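You operate a simulated robot arm through the tools that you are given. There is no shell and no other tool. Be economical: measure what you need, move in short steps, check, and stop when the job is done.

You are at the controls of a simulated robot arm. One attempt, no reset.

Task
Try the ring gauge on the drum's stub, then fit the blue spacer ring and set the counter to 4.
Fine: put the gauge back; the pallet stays at the stop.

Only the result counts: the job must be done as asked and must still hold three seconds after the hand-in. Knocking over, shifting, dropping, spilling or breaking anything else fails it.

Robot
A 7-joint arm with a two-finger parallel gripper, fixed in place. Base frame: the origin is at the foot of the arm, x ahead of it, y to its left, z up; the work surface is at about z = 897. Readings come in mm, degrees, newtons and seconds.
With the tool pointing down near the work surface it reaches from about 240 to 680 mm from the base axis. Its first joint turns from -66.0 to 66.0 degrees. Payload 2.4 kg.
The TCP is the grasp point between the finger pads, 30 mm short of the fingertips. In the tool frame z runs along the fingers and y along their closing line. The gripper opens to 94 mm. The fingers are 28 mm wide and 10 mm thick; the gripper's body (50 by 96 mm) begins 55 mm behind the TCP.
Orientation is that of the tool frame in the base frame, as [roll, pitch, yaw] about the fixed x, y, z axes, in that order (R = Rz(yaw) Ry(pitch) Rx(roll)). With the fingers straight down and closing along the base's y, the tool's x points along the base's -x, its y along +y and its z along -z.

Tools
- The arm moves only by the tool apply_moves. Its argument "deltas" is a list of rows, each a list of 3 entries, a list of its own where there are three numbers: the closure in counts, from 0 (fully open) to 255 (shut), then the shift along the base's x, y, z in cm, then the turn, a rotation vector about the base's x, y, z in degrees. In form: [[gripper, [tx, ty, tz], [ax, ay, az]], ...]. A call has 1 to 12 rows; each row shifts and turns the commanded pose from where the row before left it. Rows are played at 5 a second. More than 50 mm and 8.6 degrees between two rows, or a gripper value outside its range, and nothing of the call is played. A pose out of reach is approached as far as the arm can. The call stops where the force on the tool passes 70 N (or 10 N more than at its start, if that is more) or the arm is blocked; 0.2 s more then pass. The fingers move at their own pace (about 153 mm/s each) and stop on an object; they squeeze with about 41 N. The grip force told is the motor's: it shows also when the fingers shut on nothing. Time passes only in rows, and 0.2 s behind the last, so rows that do not move let the fingers close. The reply holds the time, the measured pose of the TCP, the force on the tool along the base axes, the opening and the grip force, in the units named above and with some noise, with the torque about the TCP (base axes, N m) and any sound that the robot's microphone picked up.
- Cameras (640 x 400 px; columns grow to the right, rows downward): "scene" is fixed at [42.9, 489.4, 1428]; the picture's right is [-0.64, -0.77, 0.00], its down [-0.55, 0.46, -0.70] and it looks along [0.54, -0.45, -0.71] (base axes); focal length 214 px, centre (320, 200). "wrist" rides on the gripper at [76, 14, -102] in the tool frame; the picture's right is [-0.18, 0.98, 0.00], its down [-0.75, -0.14, -0.64] and it looks along [-0.63, -0.12, 0.77] (tool axes); focal length 243 px, centre (320, 200). There is no depth. A picture from a camera that has moved, and an enlarged one, comes with that camera's place and axes in the base frame and with its lens.
- snapshot(camera): a new picture of that camera. No time passes.
- close_up(camera, box): a new picture of the part [left, top, right, bottom] of that camera's present view, enlarged. No time passes.
- finish_job(): hands the job in; it is judged then, once.

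Go step by step. Nothing tells you positions but the pictures and the camera data: compare them with the known pose of the tool, close in by small moves and look again before you grip or let go. The budget is 120 turns and 68 pictures, counting those below and the enlarged ones. Unless the task says otherwise, let go and move clear before handing in, and close with one line.

The tools are called after "Emit:" as name(argument=value, ...) on one line, values as JSON. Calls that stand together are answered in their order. apply_moves: Moves the arm, as the interface text tells. Its arguments: {"type":"object","properties":{"deltas":{"type":"array","items":{"type":"array"}}},"required":["deltas"]} The other tools are called the same way: snapshot (camera) takes a picture; close_up (camera, box) takes an enlarged picture of a part of a camera's view; finish_job () hands the job in.

At the start:

```text
time: 0.0
tool_pos: [382.1, 2.2, 1234.6]
tcp_rot: [-180.0, -0.1, 180.0]
contact_force: [0.2, 0.3, 0.6]
ft_torque: [0.01, 0.0, -0.01]
finger_gap: 94.0
grip_force: 0.0
```

scene: 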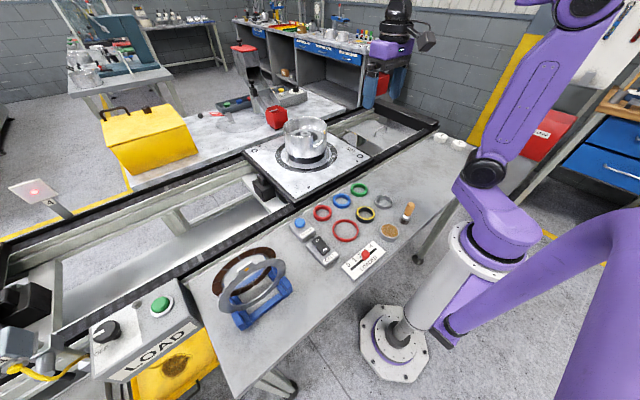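
wrist: 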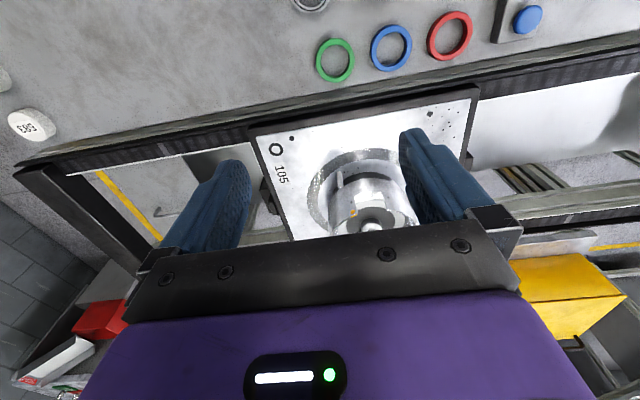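

I see a conveyor with a pallet holding a drum, and a bench with coloured rings, a counter and a gauge on a blue stand. I'll look closer at these areas first.

Emit:
close_up(camera="scene", box=[280, 170, 430, 280])

Emit:
close_up(camera="scene", box=[230, 100, 390, 210])

Emit:
close_up(camera="scene", box=[190, 220, 320, 340])

Emit:
close_up(camera="scene", box=[0, 160, 210, 400])

```text
3.64 times, centred on (355, 225) of scene
camera zoom: at [42.9, 489.4, 1428.0], right [-0.64, -0.77, 0.0], down [-0.55, 0.46, -0.7], along [0.54, -0.45, -0.71], focal length 780 px, centre (193, 109)
```

zoom: 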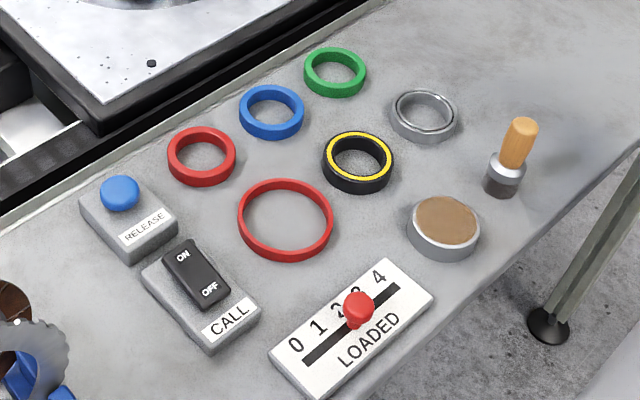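

```text
3.64 times, centred on (310, 155) of scene
camera zoom: at [42.9, 489.4, 1428.0], right [-0.64, -0.77, 0.0], down [-0.55, 0.46, -0.7], along [0.54, -0.45, -0.71], focal length 780 px, centre (356, 364)
```

zoom: 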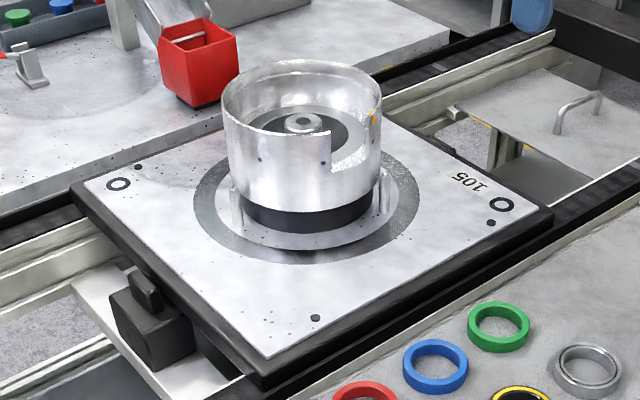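

```text
3.33 times, centred on (255, 280) of scene
camera zoom: at [42.9, 489.4, 1428.0], right [-0.64, -0.77, 0.0], down [-0.55, 0.46, -0.7], along [0.54, -0.45, -0.71], focal length 715 px, centre (537, -67)
```

zoom: 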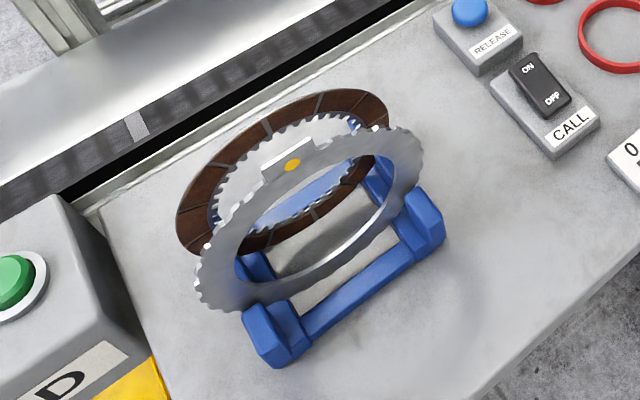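

```text
1.67 times, centred on (105, 280) of scene
camera zoom: at [42.9, 489.4, 1428.0], right [-0.64, -0.77, 0.0], down [-0.55, 0.46, -0.7], along [0.54, -0.45, -0.71], focal length 358 px, centre (678, 67)
```

zoom: 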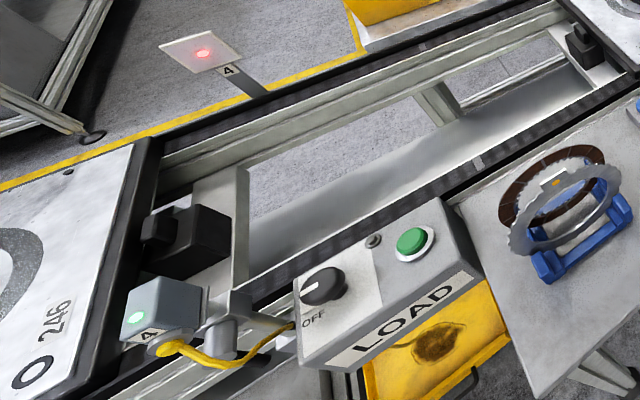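

Rings, a counter (slider near 3) and buttons are on the bench; the drum is at roughly (640, 50). I'll look at both from the wrist camera.

Emit:
apply_moves(deltas=[[0, [-4, 3, -2], [0, 0, 0]], [0, [-4, 3, -2], [0, 0, 0]], [0, [-2, 3, 0], [0, 0, 0]], [0, [0, 0, 0], [0, 0, 0]]])

Emit:
snapshot(camera="wrist")

Emit:
close_up(camera="wrist", box=[200, 0, 440, 150])

```text
refused: row 1 steps farther than a row can; nothing moved
```

```text
61 pictures are left
camera wrist: at [305.1, 15.9, 1336.8], right [0.18, 0.98, 0.0], down [0.75, -0.14, 0.64], along [0.63, -0.12, -0.77], focal length 243 px, centre (320, 200)
```

wrist: 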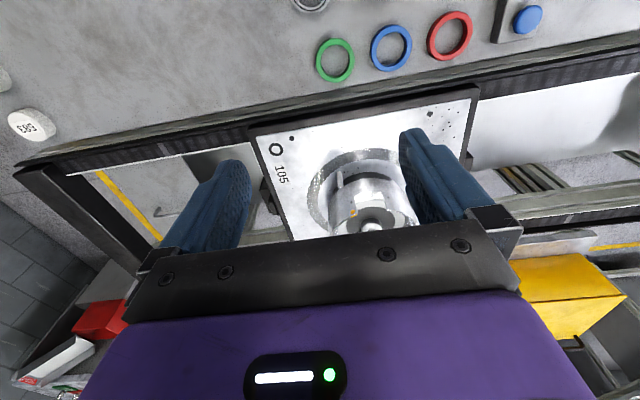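

```text
2.67 times, centred on (320, 75) of wrist
camera zoom: at [305.1, 15.9, 1336.8], right [0.18, 0.98, 0.0], down [0.75, -0.14, 0.64], along [0.63, -0.12, -0.77], focal length 647 px, centre (320, 533)
```

zoom: 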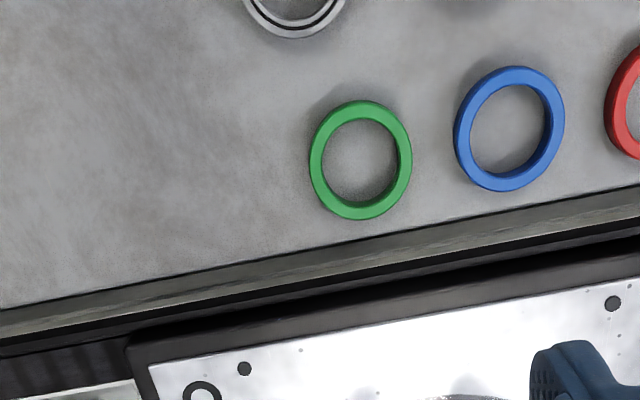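

The row limit is 50 mm, so I'll use smaller steps and back up to view the bench.

Emit:
apply_moves(deltas=[[0, [-3, 2, 0], [0, 0, 0]], [0, [-3, 2, 0], [0, 0, 0]], [0, [-3, 2, 0], [0, 0, 0]], [0, [-3, 2, 0], [0, 0, 0]], [0, [0, 0, 0], [0, 0, 0]]])

Emit:
snapshot(camera="wrist")

```text
time: 1.2
tool_pos: [260.5, 81.5, 1233.7]
tcp_rot: [-179.9, -0.1, -179.9]
contact_force: [-0.2, 0.1, -0.1]
ft_torque: [0.0, -0.03, -0.03]
finger_gap: 94.0
grip_force: 0.0
```

```text
59 pictures are left
camera wrist: at [184.6, 96.0, 1335.9], right [0.18, 0.98, 0.0], down [0.75, -0.14, 0.64], along [0.63, -0.12, -0.77], focal length 243 px, centre (320, 200)
```

wrist: 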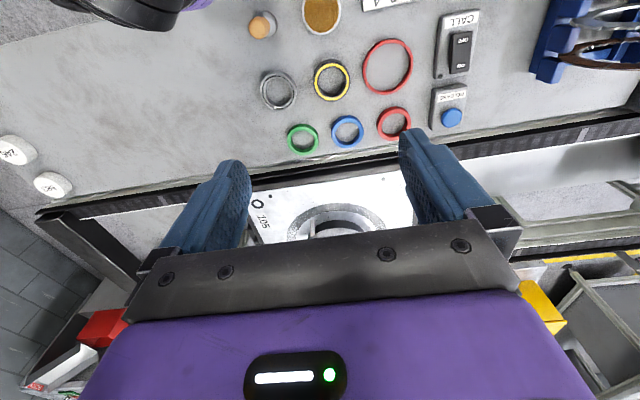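

Emit:
close_up(camera="wrist", box=[230, 0, 430, 160])

Emit:
close_up(camera="wrist", box=[0, 120, 90, 210])

```text
2.50 times, centred on (330, 80) of wrist
camera zoom: at [184.6, 96.0, 1335.9], right [0.18, 0.98, 0.0], down [0.75, -0.14, 0.64], along [0.63, -0.12, -0.77], focal length 606 px, centre (295, 500)
```

zoom: 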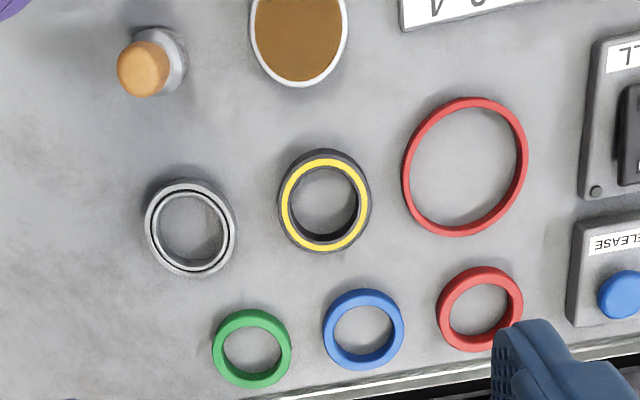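

```text
4.44 times, centred on (45, 165) of wrist
camera zoom: at [184.6, 96.0, 1335.9], right [0.18, 0.98, 0.0], down [0.75, -0.14, 0.64], along [0.63, -0.12, -0.77], focal length 1078 px, centre (1542, 356)
```

zoom: 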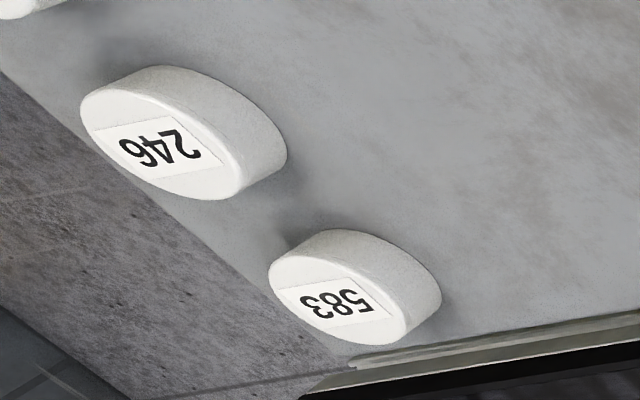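

The candidates for the gauge are the black/yellow ring (~(292,95)) and the grey one (~(293,0)). I'll lower to inspect both.

Emit:
apply_moves(deltas=[[0, [1, -0.8, -4], [0, 0, 0]], [0, [1, -0.8, -4], [0, 0, 0]], [0, [1, -0.8, -4], [0, 0, 0]], [0, [1, -0.8, -4], [0, 0, 0]], [0, [0.7, -0.4, -2.6], [0, 0, 0]], [0, [0, 0, 0], [0, 0, 0]]])

Emit:
snapshot(camera="wrist")

Emit:
close_up(camera="wrist", box=[200, 0, 420, 140])

```text
time: 2.6
tool_pos: [308.5, 46.4, 1048.5]
tcp_rot: [-180.0, -0.1, 180.0]
contact_force: [-0.2, -0.2, -0.1]
ft_torque: [0.0, -0.02, 0.0]
finger_gap: 94.1
grip_force: 0.0
```

```text
56 pictures are left
camera wrist: at [231.3, 60.2, 1151.3], right [0.18, 0.98, 0.0], down [0.75, -0.14, 0.64], along [0.63, -0.12, -0.77], focal length 243 px, centre (320, 200)
```

wrist: 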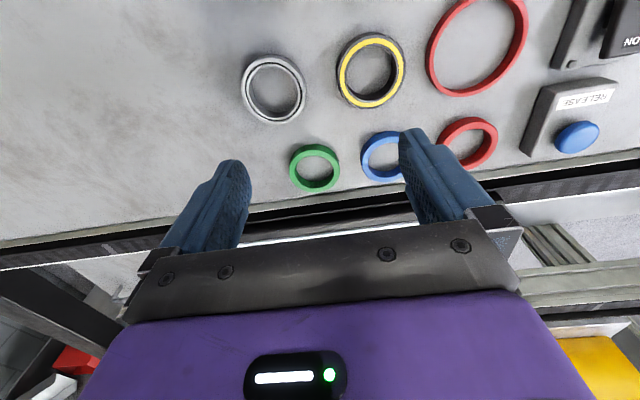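

```text
2.86 times, centred on (310, 70) of wrist
camera zoom: at [231.3, 60.2, 1151.3], right [0.18, 0.98, 0.0], down [0.75, -0.14, 0.64], along [0.63, -0.12, -0.77], focal length 693 px, centre (349, 571)
```

zoom: 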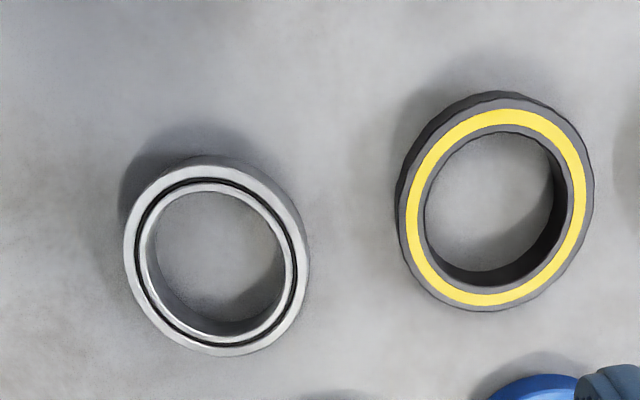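

The black knurled ring with the yellow face is the ring gauge, and the grey one is a bearing. Next I'll go above the drum to examine the stub.

Emit:
apply_moves(deltas=[[0, [0, 0, 4.5], [0, 0, 0]], [0, [0, 0, 4.5], [0, 0, 0]], [0, [2, 0, 4.5], [0, 0, 0]], [0, [3, 0, 3.5], [0, 0, 0]], [0, [4.5, 0, 1], [0, 0, 0]], [0, [4.5, 0, 0], [0, 0, 0]], [0, [4.5, 0, 0], [0, 0, 0]], [0, [4.5, 0, 0], [0, 0, 0]], [0, [4.5, 0, 0], [0, 0, 0]], [0, [0, 0, 0], [0, 0, 0]]])

Emit:
snapshot(camera="wrist")

Emit:
close_up(camera="wrist", box=[200, 0, 420, 140])

```text
time: 4.8
tool_pos: [584.7, 45.4, 1229.1]
tcp_rot: [180.0, -0.1, -180.0]
contact_force: [0.3, -0.5, 0.1]
ft_torque: [0.01, -0.04, 0.0]
finger_gap: 94.1
grip_force: 0.1
```

```text
54 pictures are left
camera wrist: at [508.6, 60.0, 1331.5], right [0.18, 0.98, 0.0], down [0.75, -0.14, 0.64], along [0.63, -0.12, -0.77], focal length 243 px, centre (320, 200)
```

wrist: 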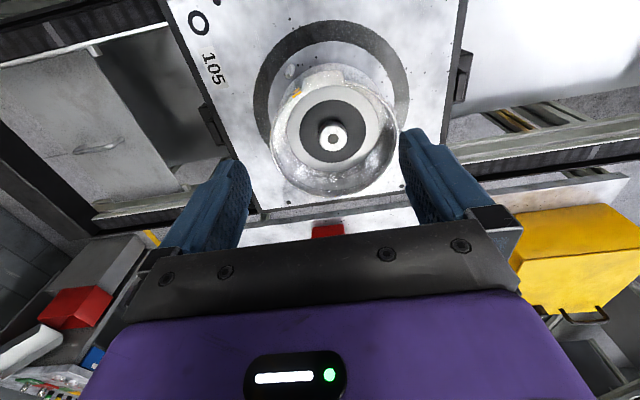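

```text
2.86 times, centred on (310, 70) of wrist
camera zoom: at [508.6, 60.0, 1331.5], right [0.18, 0.98, 0.0], down [0.75, -0.14, 0.64], along [0.63, -0.12, -0.77], focal length 693 px, centre (349, 571)
```

zoom: 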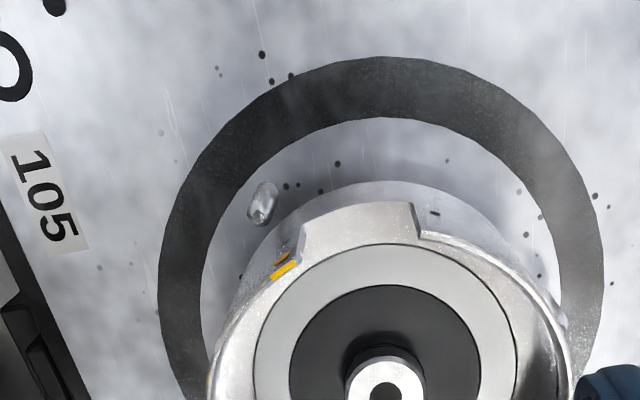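

Emit:
close_up(camera="wrist", box=[250, 50, 420, 210])

Emit:
close_up(camera="scene", box=[270, 105, 340, 175])

```text
2.50 times, centred on (335, 130) of wrist
camera zoom: at [508.6, 60.0, 1331.5], right [0.18, 0.98, 0.0], down [0.75, -0.14, 0.64], along [0.63, -0.12, -0.77], focal length 606 px, centre (282, 375)
```

zoom: 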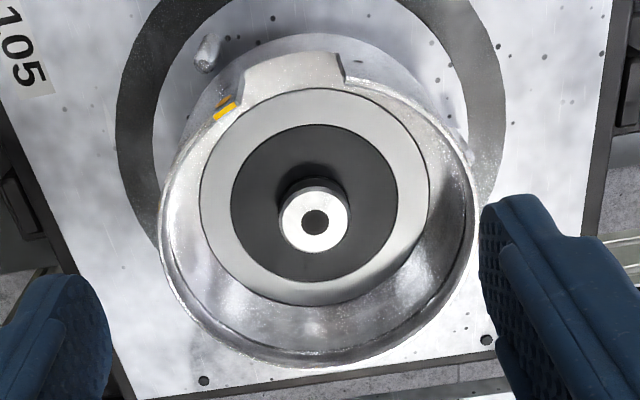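

```text
5.71 times, centred on (305, 140) of scene
camera zoom: at [43.0, 489.4, 1428.0], right [-0.64, -0.77, 0.0], down [-0.55, 0.46, -0.7], along [0.54, -0.45, -0.71], focal length 1226 px, centre (406, 543)
```

zoom: 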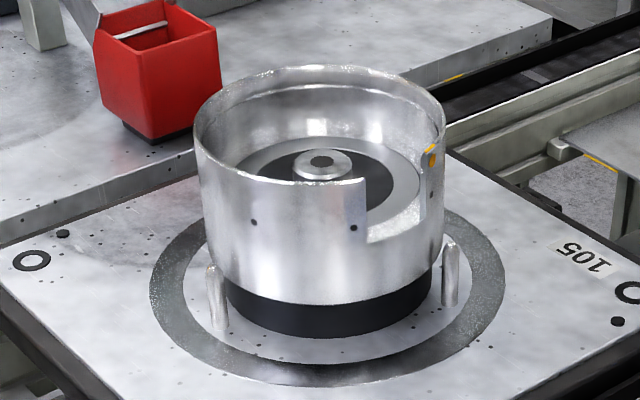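

The stub top is at about (656, 49, 1028) inside the drum, with the rim about 28 mm higher, and its diameter (~39 mm) suits the ring bores. I'll go above the gauge at (291, 95).

Emit:
apply_moves(deltas=[[49, [-4.5, 0.7, 0], [0, 0, 0]], [49, [-4.5, 0.7, 0], [0, 0, 0]], [49, [-4.5, 0.7, 0], [0, 0, 0]], [49, [-4.5, 0.7, 0], [0, 0, 0]], [49, [-4.5, 0.7, 0], [0, 0, 0]], [49, [-3.5, 0.7, -3], [0, 0, 0]], [49, [-2.0, 0.76, -4.4], [0, 0, 0]], [49, [-1.37, 0, -4.5], [0, 0, 0]], [49, [0, 0, -4.5], [0, 0, 0]], [49, [0, 0, -4.5], [0, 0, 0]], [49, [0, 0, 0], [0, 0, 0]]])

Emit:
close_up(camera="wrist", box=[220, 0, 460, 150])

```text
time: 7.2
tool_pos: [289.8, 92.8, 1018.2]
tcp_rot: [179.9, 0.0, 179.8]
contact_force: [0.5, 0.1, 0.0]
ft_torque: [-0.01, 0.02, -0.07]
finger_gap: 76.1
grip_force: 0.0
```

```text
2.67 times, centred on (340, 75) of wrist
camera zoom: at [213.0, 107.0, 1120.8], right [0.19, 0.98, 0.0], down [0.75, -0.14, 0.64], along [0.63, -0.12, -0.77], focal length 647 px, centre (267, 533)
```

zoom: 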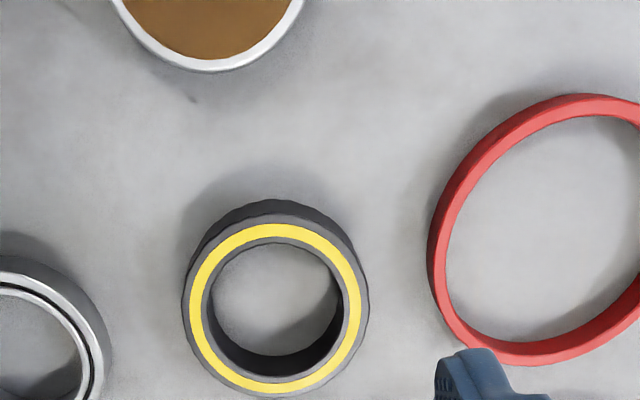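

The gauge is centred at (291, 95). I'll correct by 1–2 mm, descend with the fingers slightly open, and check before gripping.

Emit:
apply_moves(deltas=[[49, [0.1, 0.2, -3], [0, 0, 0]], [49, [0, 0, -3], [0, 0, 0]], [49, [0, 0, -1.6], [0, 0, 0]], [49, [0, 0, -0.8], [0, 0, 0]], [49, [0, 0, 0], [0, 0, 0]]])

Emit:
close_up(camera="wrist", box=[180, 20, 480, 200])

Emit:
close_up(camera="scene", box=[320, 170, 420, 260])

```text
time: 8.4
tool_pos: [290.6, 96.5, 934.2]
tcp_rot: [-180.0, 0.0, 180.0]
contact_force: [0.5, -0.2, 0.6]
ft_torque: [-0.02, -0.02, 0.0]
finger_gap: 75.9
grip_force: 0.0
```

```text
2.13 times, centred on (330, 110) of wrist
camera zoom: at [213.3, 110.6, 1036.5], right [0.18, 0.98, 0.0], down [0.75, -0.14, 0.64], along [0.63, -0.12, -0.77], focal length 518 px, centre (299, 392)
```

zoom: 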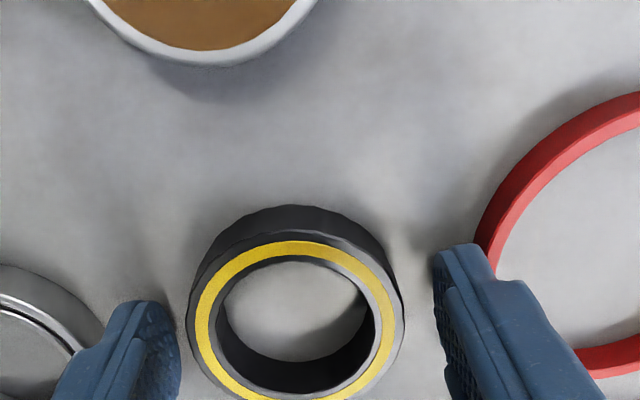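

```text
4.44 times, centred on (370, 215) of scene
camera zoom: at [42.9, 489.4, 1428.0], right [-0.64, -0.77, 0.0], down [-0.55, 0.46, -0.7], along [0.54, -0.45, -0.71], focal length 953 px, centre (98, 133)
```

zoom: 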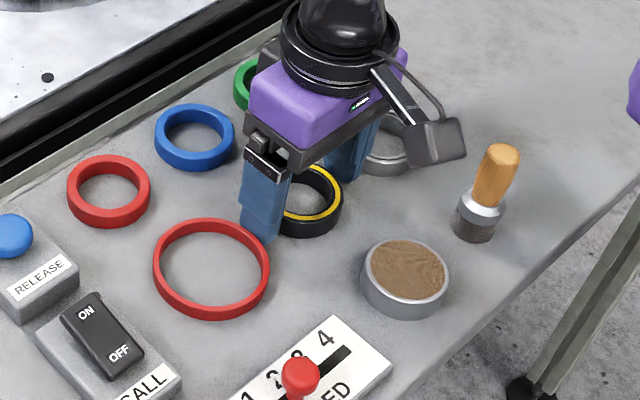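

The fingers straddle the gauge, which sits slightly to −y, and the +y finger is close to the big red ring. I'll shift 2 mm, lower slightly and close.

Emit:
apply_moves(deltas=[[49, [0, -0.2, 0], [0, 0, 0]], [62, [0, 0, -0.3], [0, 0, 0]], [140, [0, 0, 0], [0, 0, 0]], [140, [0, 0, 0], [0, 0, 0]]])

```text
time: 9.4
tool_pos: [289.9, 95.7, 933.3]
tcp_rot: [180.0, 0.1, -179.9]
contact_force: [1.0, -2.8, 7.4]
ft_torque: [-0.17, 0.15, 0.09]
finger_gap: 58.8
grip_force: 41.5
```

The gauge is gripped (58.8 mm across). I'll lift and check.

Emit:
apply_moves(deltas=[[140, [0, 0, 1], [0, 0, 0]], [140, [0, 0, 3], [0, 0, 0]], [140, [0, 0, 4], [0, 0, 0]], [140, [0, 0, 4], [0, 0, 0]], [140, [0, 0, 0], [0, 0, 0]]])

Emit:
snapshot(camera="wrist")

Emit:
close_up(camera="scene", box=[320, 130, 440, 260])

```text
time: 10.6
tool_pos: [289.8, 93.5, 1053.0]
tcp_rot: [-180.0, 0.0, 180.0]
contact_force: [-0.8, 1.2, -3.1]
ft_torque: [-0.02, 0.01, 0.0]
finger_gap: 58.8
grip_force: 40.9
```

```text
47 pictures are left
camera wrist: at [213.4, 108.2, 1154.7], right [0.18, 0.98, 0.0], down [0.75, -0.14, 0.64], along [0.63, -0.12, -0.77], focal length 243 px, centre (320, 200)
```

wrist: 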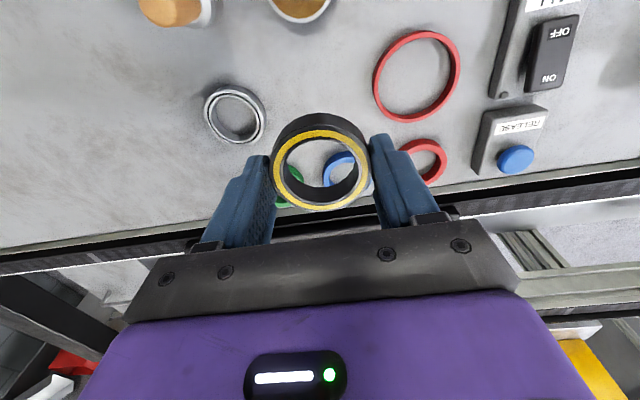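

```text
3.08 times, centred on (380, 195) of scene
camera zoom: at [43.0, 489.4, 1428.0], right [-0.64, -0.77, 0.0], down [-0.55, 0.46, -0.7], along [0.54, -0.45, -0.71], focal length 660 px, centre (135, 215)
```

zoom: 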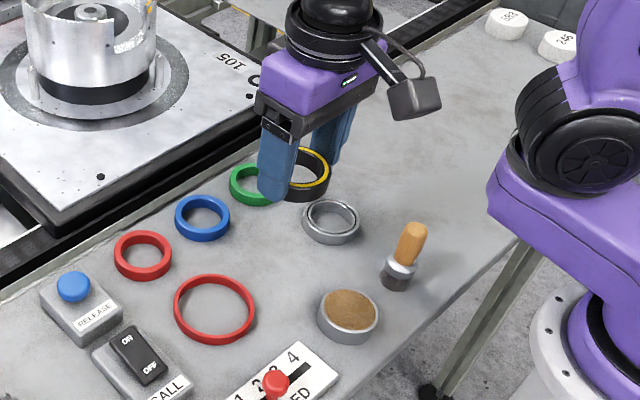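

The gauge is held level. I'll carry it up and over the drum to above the stub.

Emit:
apply_moves(deltas=[[140, [0, 0, 4], [0, 0, 0]], [140, [0, 0, 4], [0, 0, 0]], [140, [4.5, -0.5, 1], [0, 0, 0]], [140, [4.5, -0.5, 0], [0, 0, 0]], [140, [4.5, -0.5, 0], [0, 0, 0]], [140, [4.5, -0.5, 0], [0, 0, 0]], [140, [4.5, -0.6, 0], [0, 0, 0]], [140, [4.5, -0.6, 0], [0, 0, 0]], [140, [4.5, -0.6, 0], [0, 0, 0]], [140, [4.5, -0.6, 0], [0, 0, 0]], [140, [0.6, 0, 0], [0, 0, 0]], [140, [0, 0, 0], [0, 0, 0]]])

Emit:
snapshot(camera="wrist")

Emit:
close_up(camera="scene", box=[250, 80, 370, 180])

```text
time: 13.2
tool_pos: [648.3, 49.9, 1142.1]
tcp_rot: [-180.0, -0.1, -180.0]
contact_force: [0.1, 0.9, -1.7]
ft_torque: [-0.04, -0.01, -0.01]
finger_gap: 59.0
grip_force: 40.6
out of reach, approached as far as the arm can: row 11
```

```text
45 pictures are left
camera wrist: at [573.2, 64.6, 1243.9], right [0.18, 0.98, 0.0], down [0.75, -0.14, 0.64], along [0.63, -0.12, -0.77], focal length 243 px, centre (320, 200)
```

wrist: 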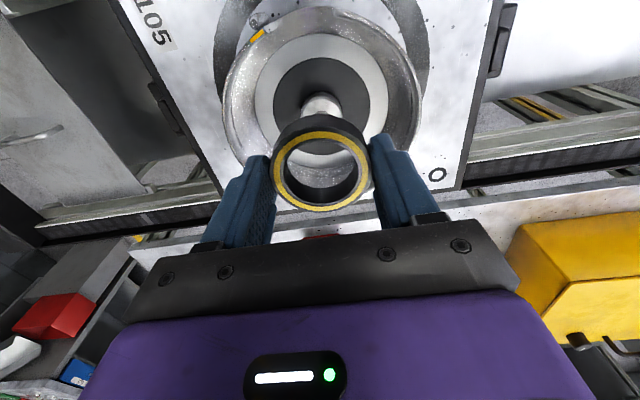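

```text
4.00 times, centred on (310, 130) of scene
camera zoom: at [43.0, 489.4, 1428.0], right [-0.64, -0.77, 0.0], down [-0.55, 0.46, -0.7], along [0.54, -0.45, -0.72], focal length 858 px, centre (360, 480)
```

zoom: 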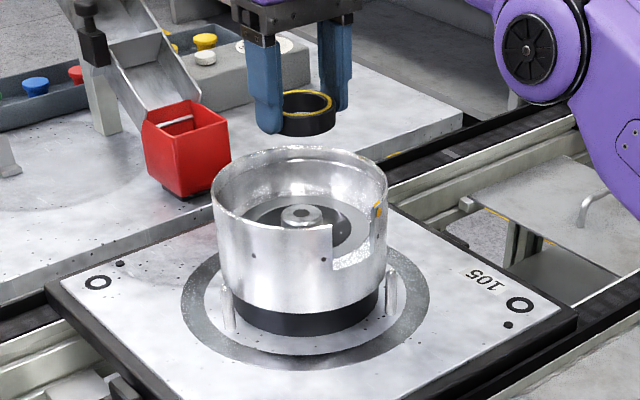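

The arm is at its reach limit at this height (x=648), and lower should give more. I'll descend to just above the rim and re-measure.

Emit:
apply_moves(deltas=[[140, [0, 0, -2], [0, 0, 0]], [140, [0, 0, -1.5], [0, 0, 0]], [140, [0.2, 0, 0], [0, 0, 0]], [140, [0, 0, 0], [0, 0, 0]]])

Emit:
close_up(camera="wrist", box=[210, 30, 440, 220])

```text
time: 14.2
tool_pos: [651.8, 49.6, 1106.8]
tcp_rot: [-180.0, 0.0, -180.0]
contact_force: [-0.1, -0.3, -1.3]
ft_torque: [0.01, -0.02, -0.02]
finger_gap: 59.0
grip_force: 41.1
```

```text
2.11 times, centred on (325, 125) of wrist
camera zoom: at [574.9, 63.9, 1209.8], right [0.18, 0.98, 0.0], down [0.75, -0.14, 0.64], along [0.63, -0.12, -0.77], focal length 511 px, centre (310, 358)
```

zoom: 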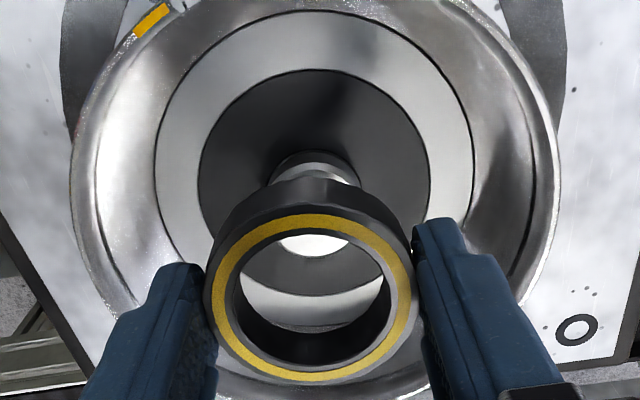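

The ring is centred at about (651.8, 49.8) and the stub at about (656, 50). I'll move forward 4 mm and descend to just above the stub for a fine check.

Emit:
apply_moves(deltas=[[140, [0.2, 0, -1.5], [0, 0, 0]], [140, [0.25, 0, -1], [0, 0, 0]], [140, [0, 0, -0.9], [0, 0, 0]], [140, [0, 0, 0], [0, 0, 0]]])

Emit:
close_up(camera="wrist", box=[240, 80, 400, 220])

Emit:
close_up(camera="scene", box=[270, 105, 340, 165])

```text
time: 15.2
tool_pos: [654.5, 49.9, 1072.5]
tcp_rot: [179.9, 0.0, -180.0]
contact_force: [-0.4, 0.2, -1.5]
ft_torque: [0.02, 0.01, 0.0]
finger_gap: 59.1
grip_force: 40.7
```

```text
2.86 times, centred on (320, 150) of wrist
camera zoom: at [578.7, 64.2, 1175.5], right [0.18, 0.98, 0.0], down [0.75, -0.14, 0.64], along [0.63, -0.12, -0.77], focal length 693 px, centre (320, 343)
```

zoom: 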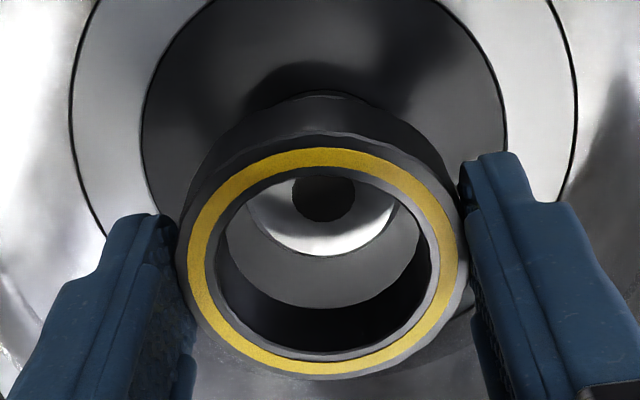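

```text
6.67 times, centred on (305, 135) of scene
camera zoom: at [43.0, 489.4, 1428.0], right [-0.64, -0.77, 0.0], down [-0.55, 0.46, -0.7], along [0.54, -0.45, -0.72], focal length 1430 px, centre (420, 633)
```

zoom: 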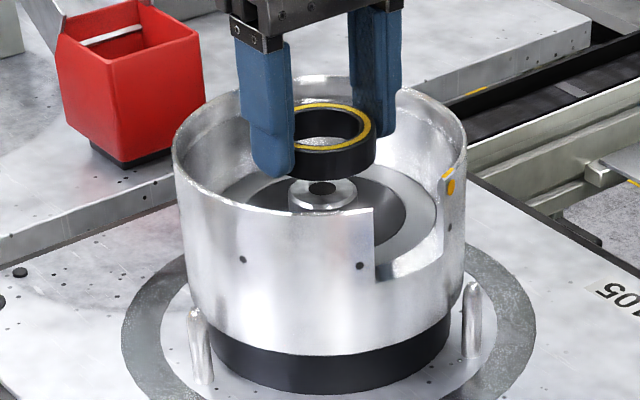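

Re-deriving the geometry from both views, the ring bottom is level with the fingertips and the ring is about 2 mm behind the TCP. The stub is at about (659, 49, 1021), so I'll move forward about 6 mm, lower some more, and look again.

Emit:
apply_moves(deltas=[[140, [0.3, -0.05, -0.5], [0, 0, 0]], [140, [0.3, 0, -0.5], [0, 0, 0]], [140, [0, 0, 0], [0, 0, 0]]])

Emit:
close_up(camera="wrist", box=[240, 80, 400, 220])

Emit:
close_up(camera="scene", box=[270, 105, 340, 165])

```text
time: 16.0
tool_pos: [661.0, 50.3, 1063.7]
tcp_rot: [-180.0, 0.0, 179.9]
contact_force: [-0.2, 0.0, -2.5]
ft_torque: [0.02, 0.0, -0.03]
finger_gap: 58.9
grip_force: 41.0
```

```text
2.86 times, centred on (320, 150) of wrist
camera zoom: at [584.8, 63.6, 1165.5], right [0.18, 0.98, 0.0], down [0.75, -0.14, 0.64], along [0.63, -0.12, -0.77], focal length 693 px, centre (320, 343)
```

zoom: 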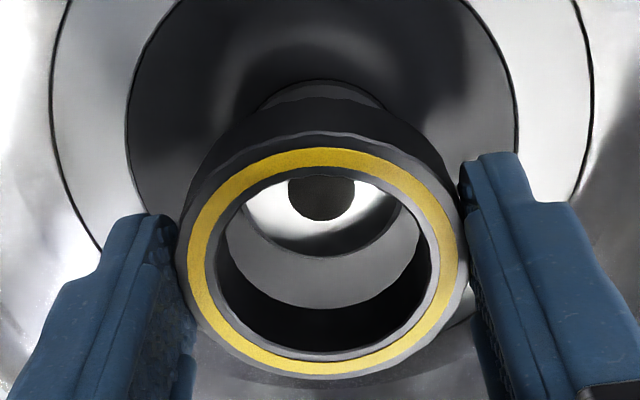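

```text
6.67 times, centred on (305, 135) of scene
camera zoom: at [43.0, 489.4, 1428.0], right [-0.64, -0.77, 0.0], down [-0.55, 0.46, -0.7], along [0.54, -0.45, -0.72], focal length 1430 px, centre (420, 633)
```

zoom: 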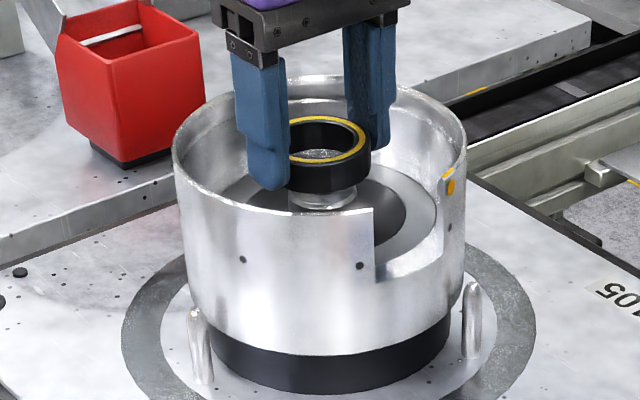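

Stub ≈ (660, 49.4) and ring ≈ (657.4, 50). I'll apply the last correction and descend gently, watching force.

Emit:
apply_moves(deltas=[[140, [0.25, -0.05, 0], [0, 0, 0]], [140, [0, 0, -0.5], [0, 0, 0]], [140, [0, 0, -0.4], [0, 0, 0]], [140, [0, 0, 0], [0, 0, 0]]])

Emit:
close_up(camera="wrist", box=[240, 80, 400, 220])

```text
time: 17.0
tool_pos: [664.5, 48.9, 1054.2]
tcp_rot: [180.0, 0.0, 180.0]
contact_force: [0.9, 0.7, -0.7]
ft_torque: [0.02, -0.04, 0.02]
finger_gap: 58.9
grip_force: 41.2
```

```text
2.86 times, centred on (320, 150) of wrist
camera zoom: at [586.6, 63.5, 1156.8], right [0.18, 0.98, 0.0], down [0.75, -0.14, 0.64], along [0.63, -0.12, -0.77], focal length 693 px, centre (320, 343)
```

zoom: 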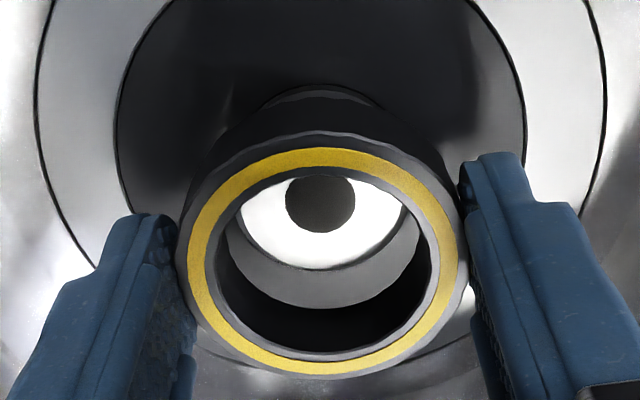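

Ring and stub centres now agree (659.7 vs 659.6). I'm continuing the descent in small steps.

Emit:
apply_moves(deltas=[[140, [0, -0.03, -0.3], [0, 0, 0]], [140, [0, 0, -0.3], [0, 0, 0]], [140, [0, 0, -0.3], [0, 0, 0]], [140, [0, 0, 0], [0, 0, 0]]])

Emit:
close_up(camera="wrist", box=[240, 80, 400, 220])

```text
time: 18.0
tool_pos: [664.0, 48.8, 1047.7]
tcp_rot: [-179.9, 0.5, -179.9]
contact_force: [-1.8, 0.2, 27.7]
ft_torque: [0.03, 0.19, -0.05]
finger_gap: 59.5
grip_force: 40.8
```

```text
2.86 times, centred on (320, 150) of wrist
camera zoom: at [587.1, 63.7, 1150.0], right [0.18, 0.98, 0.0], down [0.75, -0.14, 0.65], along [0.64, -0.12, -0.76], focal length 693 px, centre (320, 343)
```

zoom: 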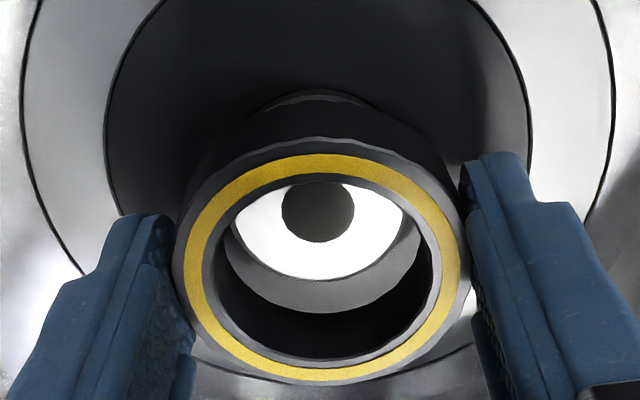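

The ring touched the stub rim (28 N): I had missed a perspective effect, and the ring is about 6 mm too far forward. I'll lift slightly, shift back and look again.

Emit:
apply_moves(deltas=[[140, [0, 0, 0.6], [0, 0, 0]], [140, [-0.3, -0.08, 0], [0, 0, 0]], [140, [-0.3, 0, 0], [0, 0, 0]], [140, [0, 0, 0], [0, 0, 0]]])

Emit:
close_up(camera="wrist", box=[240, 80, 400, 220])

Emit:
close_up(camera="scene", box=[280, 110, 330, 155])

```text
time: 19.0
tool_pos: [656.1, 48.1, 1050.3]
tcp_rot: [179.9, -0.2, -180.0]
contact_force: [0.1, -0.3, -1.9]
ft_torque: [0.04, -0.02, 0.03]
finger_gap: 59.5
grip_force: 41.1
```

```text
2.86 times, centred on (320, 150) of wrist
camera zoom: at [581.4, 62.8, 1153.2], right [0.18, 0.98, 0.0], down [0.75, -0.14, 0.64], along [0.63, -0.12, -0.77], focal length 693 px, centre (320, 343)
```

zoom: 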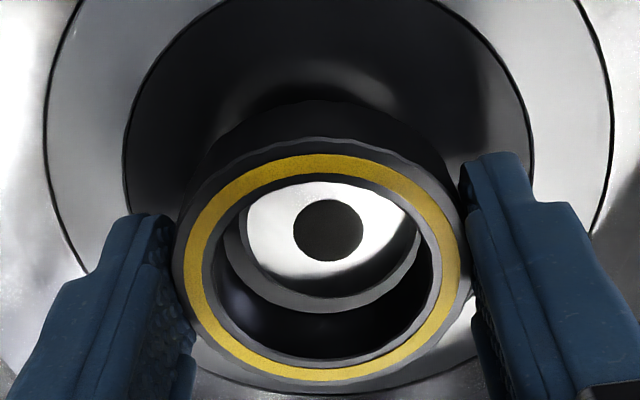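

```text
8.89 times, centred on (305, 132) of scene
camera zoom: at [43.0, 489.4, 1428.0], right [-0.64, -0.77, 0.0], down [-0.55, 0.46, -0.7], along [0.54, -0.45, -0.72], focal length 1906 px, centre (453, 800)
```

zoom: 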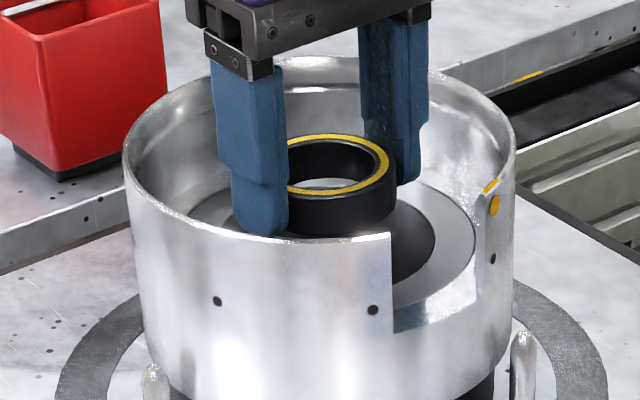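

Ring (659.5, 49.0) now matches the stub (660.2, 49.5). I'll make a half-millimetre trim and descend.

Emit:
apply_moves(deltas=[[140, [0.05, 0.05, -0.3], [0, 0, 0]], [140, [0, 0, -0.3], [0, 0, 0]], [140, [0, 0, -0.3], [0, 0, 0]], [140, [0, 0, -0.2], [0, 0, 0]], [140, [0, 0, 0], [0, 0, 0]]])

Emit:
close_up(camera="wrist", box=[240, 80, 400, 220])

```text
time: 20.2
tool_pos: [659.1, 49.3, 1039.7]
tcp_rot: [180.0, 0.1, 180.0]
contact_force: [3.2, 1.1, 11.3]
ft_torque: [0.29, -0.02, -0.12]
finger_gap: 59.2
grip_force: 40.6
```

```text
2.86 times, centred on (320, 150) of wrist
camera zoom: at [582.8, 63.0, 1142.5], right [0.18, 0.98, 0.0], down [0.75, -0.14, 0.64], along [0.63, -0.12, -0.77], focal length 693 px, centre (320, 343)
```

zoom: 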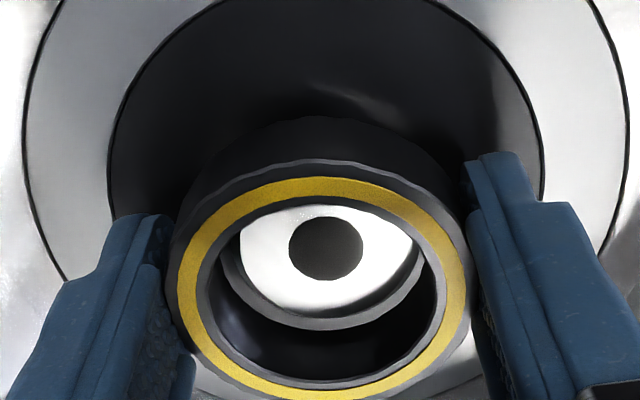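

The ring has met light contact with the stub; the far-side gap is about 6 mm and the near side about 0. I'll back off a little, shift 3 mm toward −x and try again.

Emit:
apply_moves(deltas=[[140, [0, 0, 0.3], [0, 0, 0]], [140, [-0.3, 0, 0.1], [0, 0, 0]], [140, [0, 0, -0.3], [0, 0, 0]], [140, [0, 0, -0.3], [0, 0, 0]], [140, [0, 0, 0], [0, 0, 0]]])

Emit:
close_up(camera="wrist", box=[240, 80, 400, 220])

Emit:
close_up(camera="scene", box=[280, 110, 330, 155])

```text
time: 21.4
tool_pos: [655.4, 47.8, 1041.2]
tcp_rot: [-180.0, 0.4, -180.0]
contact_force: [-9.8, -1.6, 33.6]
ft_torque: [0.14, -0.58, 0.01]
finger_gap: 59.4
grip_force: 41.5
```

```text
2.86 times, centred on (320, 150) of wrist
camera zoom: at [578.4, 61.8, 1143.3], right [0.18, 0.98, 0.0], down [0.75, -0.14, 0.65], along [0.64, -0.12, -0.76], focal length 693 px, centre (320, 343)
```

zoom: 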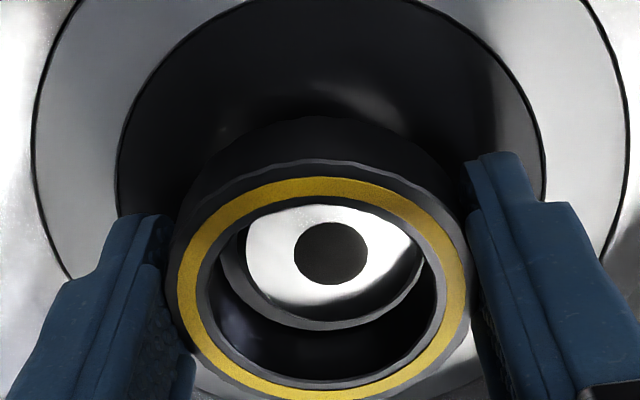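

```text
8.89 times, centred on (305, 132) of scene
camera zoom: at [41.9, 489.3, 1428.1], right [-0.64, -0.77, 0.0], down [-0.55, 0.46, -0.7], along [0.54, -0.45, -0.71], focal length 1906 px, centre (453, 800)
```

zoom: 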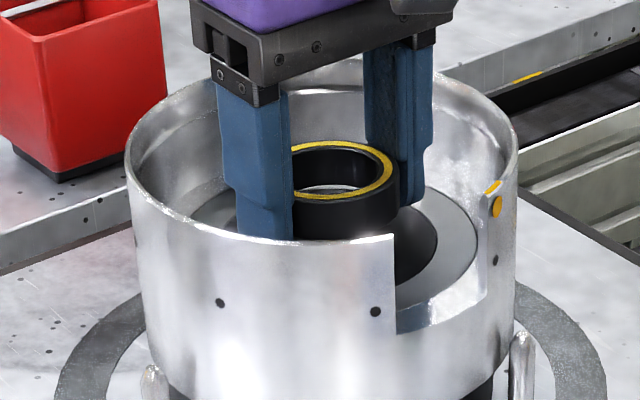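

The force signs show the ring is now slightly too far −x and −y. The right spot is between, so I'll lift, shift +2 x and +1.5 y, then lower again.

Emit:
apply_moves(deltas=[[140, [0, 0, 0.4], [0, 0, 0]], [140, [0.18, 0.12, 0.1], [0, 0, 0]], [140, [0, 0, -0.3], [0, 0, 0]], [140, [0, 0, 0], [0, 0, 0]]])

```text
time: 22.4
tool_pos: [658.2, 49.7, 1039.8]
tcp_rot: [-179.9, -0.1, -180.0]
contact_force: [-1.5, -1.1, -2.8]
ft_torque: [-0.04, 0.05, 0.03]
finger_gap: 59.5
grip_force: 40.4
```

There's no contact now at a height that blocked before, so I'll continue down.

Emit:
apply_moves(deltas=[[140, [0, 0, -0.2], [0, 0, 0]], [140, [0, 0, -0.2], [0, 0, 0]], [140, [0, 0, 0], [0, 0, 0]]])

```text
time: 23.2
tool_pos: [657.5, 50.1, 1036.5]
tcp_rot: [179.9, 0.0, -179.9]
contact_force: [-7.8, -3.0, 1.6]
ft_torque: [-0.05, 0.19, -0.03]
finger_gap: 59.6
grip_force: 41.0
```

Side forces without axial force mean the ring is now over the stub. I'll trim −1 mm in x and go further down.

Emit:
apply_moves(deltas=[[140, [-0.1, -0.04, 0], [0, 0, 0]], [140, [0, 0, -0.3], [0, 0, 0]], [140, [0, 0, -0.3], [0, 0, 0]], [140, [0, 0, 0], [0, 0, 0]]])

Emit:
close_up(camera="wrist", box=[240, 80, 400, 220])

Emit:
close_up(camera="scene", box=[280, 110, 330, 155])

```text
time: 24.2
tool_pos: [657.6, 49.7, 1034.7]
tcp_rot: [180.0, 0.5, -179.9]
contact_force: [-9.6, -0.5, 39.5]
ft_torque: [-0.47, 0.85, -0.09]
finger_gap: 59.6
grip_force: 41.1
```

```text
2.86 times, centred on (320, 150) of wrist
camera zoom: at [579.6, 64.0, 1136.5], right [0.18, 0.98, 0.0], down [0.75, -0.14, 0.65], along [0.64, -0.12, -0.76], focal length 693 px, centre (320, 343)
```

zoom: 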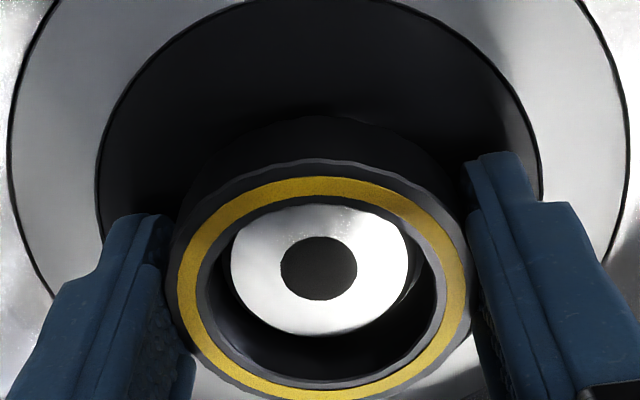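

```text
8.89 times, centred on (305, 132) of scene
camera zoom: at [41.8, 489.3, 1428.1], right [-0.64, -0.77, 0.0], down [-0.55, 0.46, -0.7], along [0.54, -0.45, -0.71], focal length 1906 px, centre (453, 800)
```

zoom: 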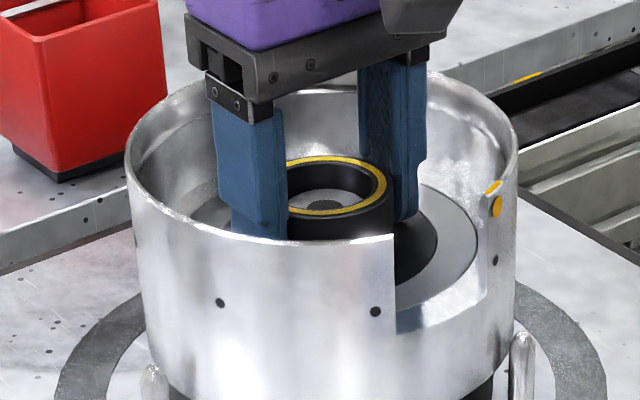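

The gauge is over the stub and bottomed out. I'll ease off slightly, open a bit so it seats freely, and look.

Emit:
apply_moves(deltas=[[140, [0, 0, 0.3], [0, 0, 0]], [75, [0, 0, 0], [0, 0, 0]], [66, [0, 0, 0.1], [0, 0, 0]], [66, [0, 0, 0], [0, 0, 0]]])

Emit:
close_up(camera="wrist", box=[240, 80, 400, 220])

Emit:
close_up(camera="scene", box=[280, 110, 330, 155])

```text
time: 25.2
tool_pos: [657.6, 49.7, 1035.5]
tcp_rot: [-179.9, 0.0, -179.9]
contact_force: [1.4, 8.7, 15.1]
ft_torque: [-0.3, 0.18, -0.08]
finger_gap: 64.6
grip_force: 0.1
```

```text
2.86 times, centred on (320, 150) of wrist
camera zoom: at [580.5, 64.6, 1137.0], right [0.18, 0.98, 0.0], down [0.75, -0.14, 0.64], along [0.63, -0.12, -0.77], focal length 693 px, centre (320, 343)
```

zoom: 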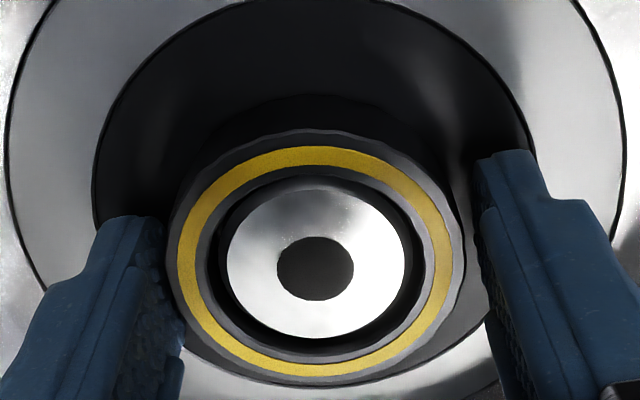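

```text
8.89 times, centred on (305, 132) of scene
camera zoom: at [42.7, 489.6, 1427.9], right [-0.64, -0.77, 0.0], down [-0.55, 0.46, -0.7], along [0.54, -0.45, -0.71], focal length 1906 px, centre (453, 800)
```

zoom: 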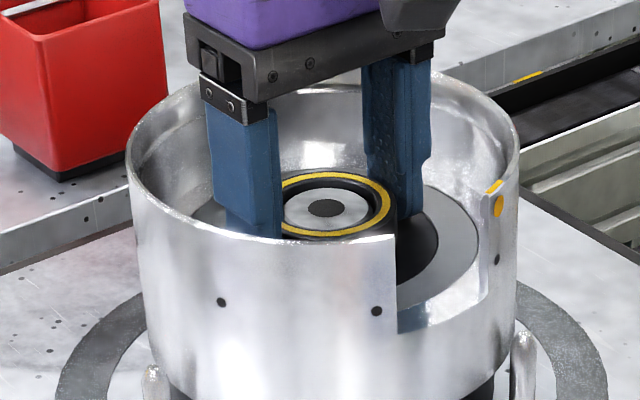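

The gauge has dropped fully onto the stub, flush with its top, so it fits. I'll raise slightly, re-grip it and lift it straight off.

Emit:
apply_moves(deltas=[[60, [0, 0.05, 0.2], [0, 0, 0]], [60, [0, 0, 0], [0, 0, 0]], [140, [0, 0, 0], [0, 0, 0]], [140, [0, 0, 0], [0, 0, 0]], [140, [0, 0, 0], [0, 0, 0]]])

```text
time: 26.4
tool_pos: [656.4, 49.3, 1037.0]
tcp_rot: [-179.9, 0.0, 179.9]
contact_force: [-1.8, -1.2, -1.1]
ft_torque: [-0.08, 0.01, 0.01]
finger_gap: 59.5
grip_force: 40.7
```

Emit:
apply_moves(deltas=[[140, [0, 0, 0.5], [0, 0, 0]], [140, [0, 0, 1], [0, 0, 0]], [140, [0, 0, 2], [0, 0, 0]], [140, [0, 0, 3], [0, 0, 0]], [140, [0, 0, 2.5], [0, 0, 0]], [140, [0, 0, 0], [0, 0, 0]]])

Emit:
snapshot(camera="wrist")

Emit:
close_up(camera="scene", box=[260, 90, 350, 160])

```text
time: 27.8
tool_pos: [657.2, 49.1, 1126.6]
tcp_rot: [179.9, -0.1, -180.0]
contact_force: [0.2, 0.5, -1.5]
ft_torque: [0.02, 0.03, -0.02]
finger_gap: 59.3
grip_force: 41.4
```

```text
27 pictures are left
camera wrist: at [580.1, 62.4, 1227.7], right [0.18, 0.98, 0.0], down [0.75, -0.14, 0.64], along [0.63, -0.12, -0.77], focal length 243 px, centre (320, 200)
```

wrist: 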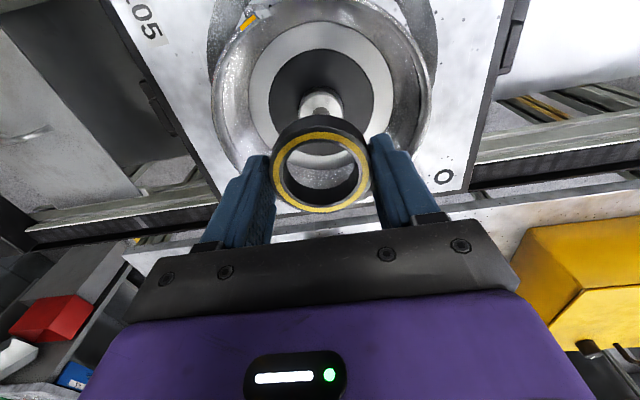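

```text
5.71 times, centred on (305, 125) of scene
camera zoom: at [43.0, 489.4, 1428.0], right [-0.64, -0.77, 0.0], down [-0.55, 0.46, -0.7], along [0.54, -0.45, -0.72], focal length 1226 px, centre (406, 629)
```

zoom: 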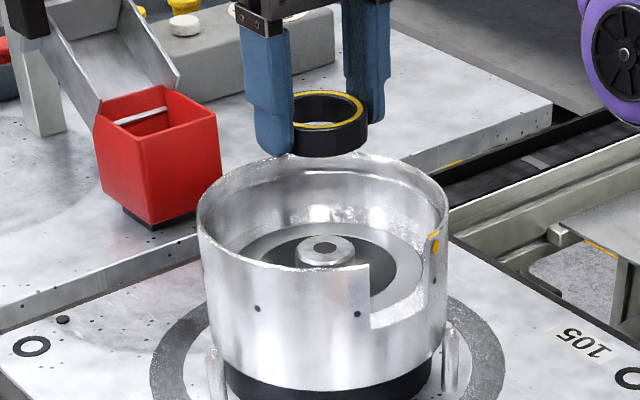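

The gauge is off the stub and held. I'm carrying it back above its original spot.

Emit:
apply_moves(deltas=[[140, [-4.2, 0.5, 0], [0, 0, 0]], [140, [-4.2, 0.5, 0], [0, 0, 0]], [140, [-4.2, 0.5, 0], [0, 0, 0]], [140, [-4.2, 0.5, 0], [0, 0, 0]], [140, [-4.2, 0.5, 0], [0, 0, 0]], [140, [-4.2, 0.5, 0], [0, 0, 0]], [140, [-4.2, 0.5, 0], [0, 0, 0]], [140, [-4.2, 0.5, 0], [0, 0, 0]], [140, [-3.1, 0.55, -3], [0, 0, 0]], [140, [0, 0, -4.5], [0, 0, 0]], [140, [0, 0, -4.5], [0, 0, 0]], [140, [0, 0, 0], [0, 0, 0]]])

Emit:
close_up(camera="wrist", box=[200, 40, 480, 220])

```text
time: 30.4
tool_pos: [290.1, 94.4, 1005.1]
tcp_rot: [-180.0, 0.0, 180.0]
contact_force: [0.2, 0.7, -2.2]
ft_torque: [0.04, 0.01, 0.06]
finger_gap: 59.2
grip_force: 40.7
```

```text
2.22 times, centred on (340, 130) of wrist
camera zoom: at [213.9, 109.8, 1107.7], right [0.18, 0.98, 0.0], down [0.75, -0.14, 0.64], along [0.63, -0.12, -0.77], focal length 539 px, centre (276, 356)
```

zoom: 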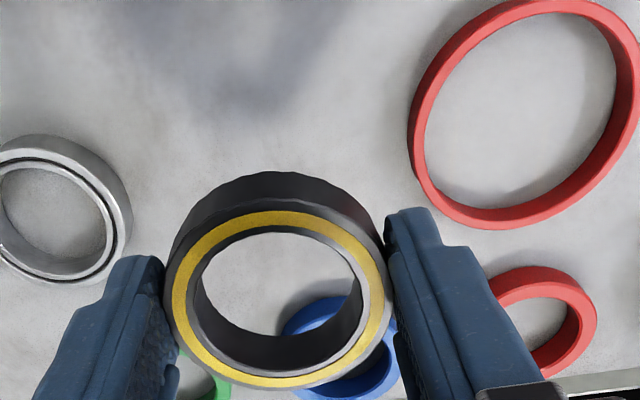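

The gauge is above its original place within about 1–2 mm. I'm lowering it to the bench.

Emit:
apply_moves(deltas=[[140, [-0.1, 0.05, -3], [0, 0, 0]], [140, [0, 0, -3], [0, 0, 0]], [140, [0, 0, -0.6], [0, 0, 0]], [140, [0, 0, -0.3], [0, 0, 0]], [140, [0, 0, 0], [0, 0, 0]]])

```text
time: 31.6
tool_pos: [288.3, 94.9, 938.8]
tcp_rot: [-180.0, 0.1, -180.0]
contact_force: [0.1, 0.7, -2.2]
ft_torque: [-0.05, 0.01, 0.03]
finger_gap: 59.3
grip_force: 41.2
```

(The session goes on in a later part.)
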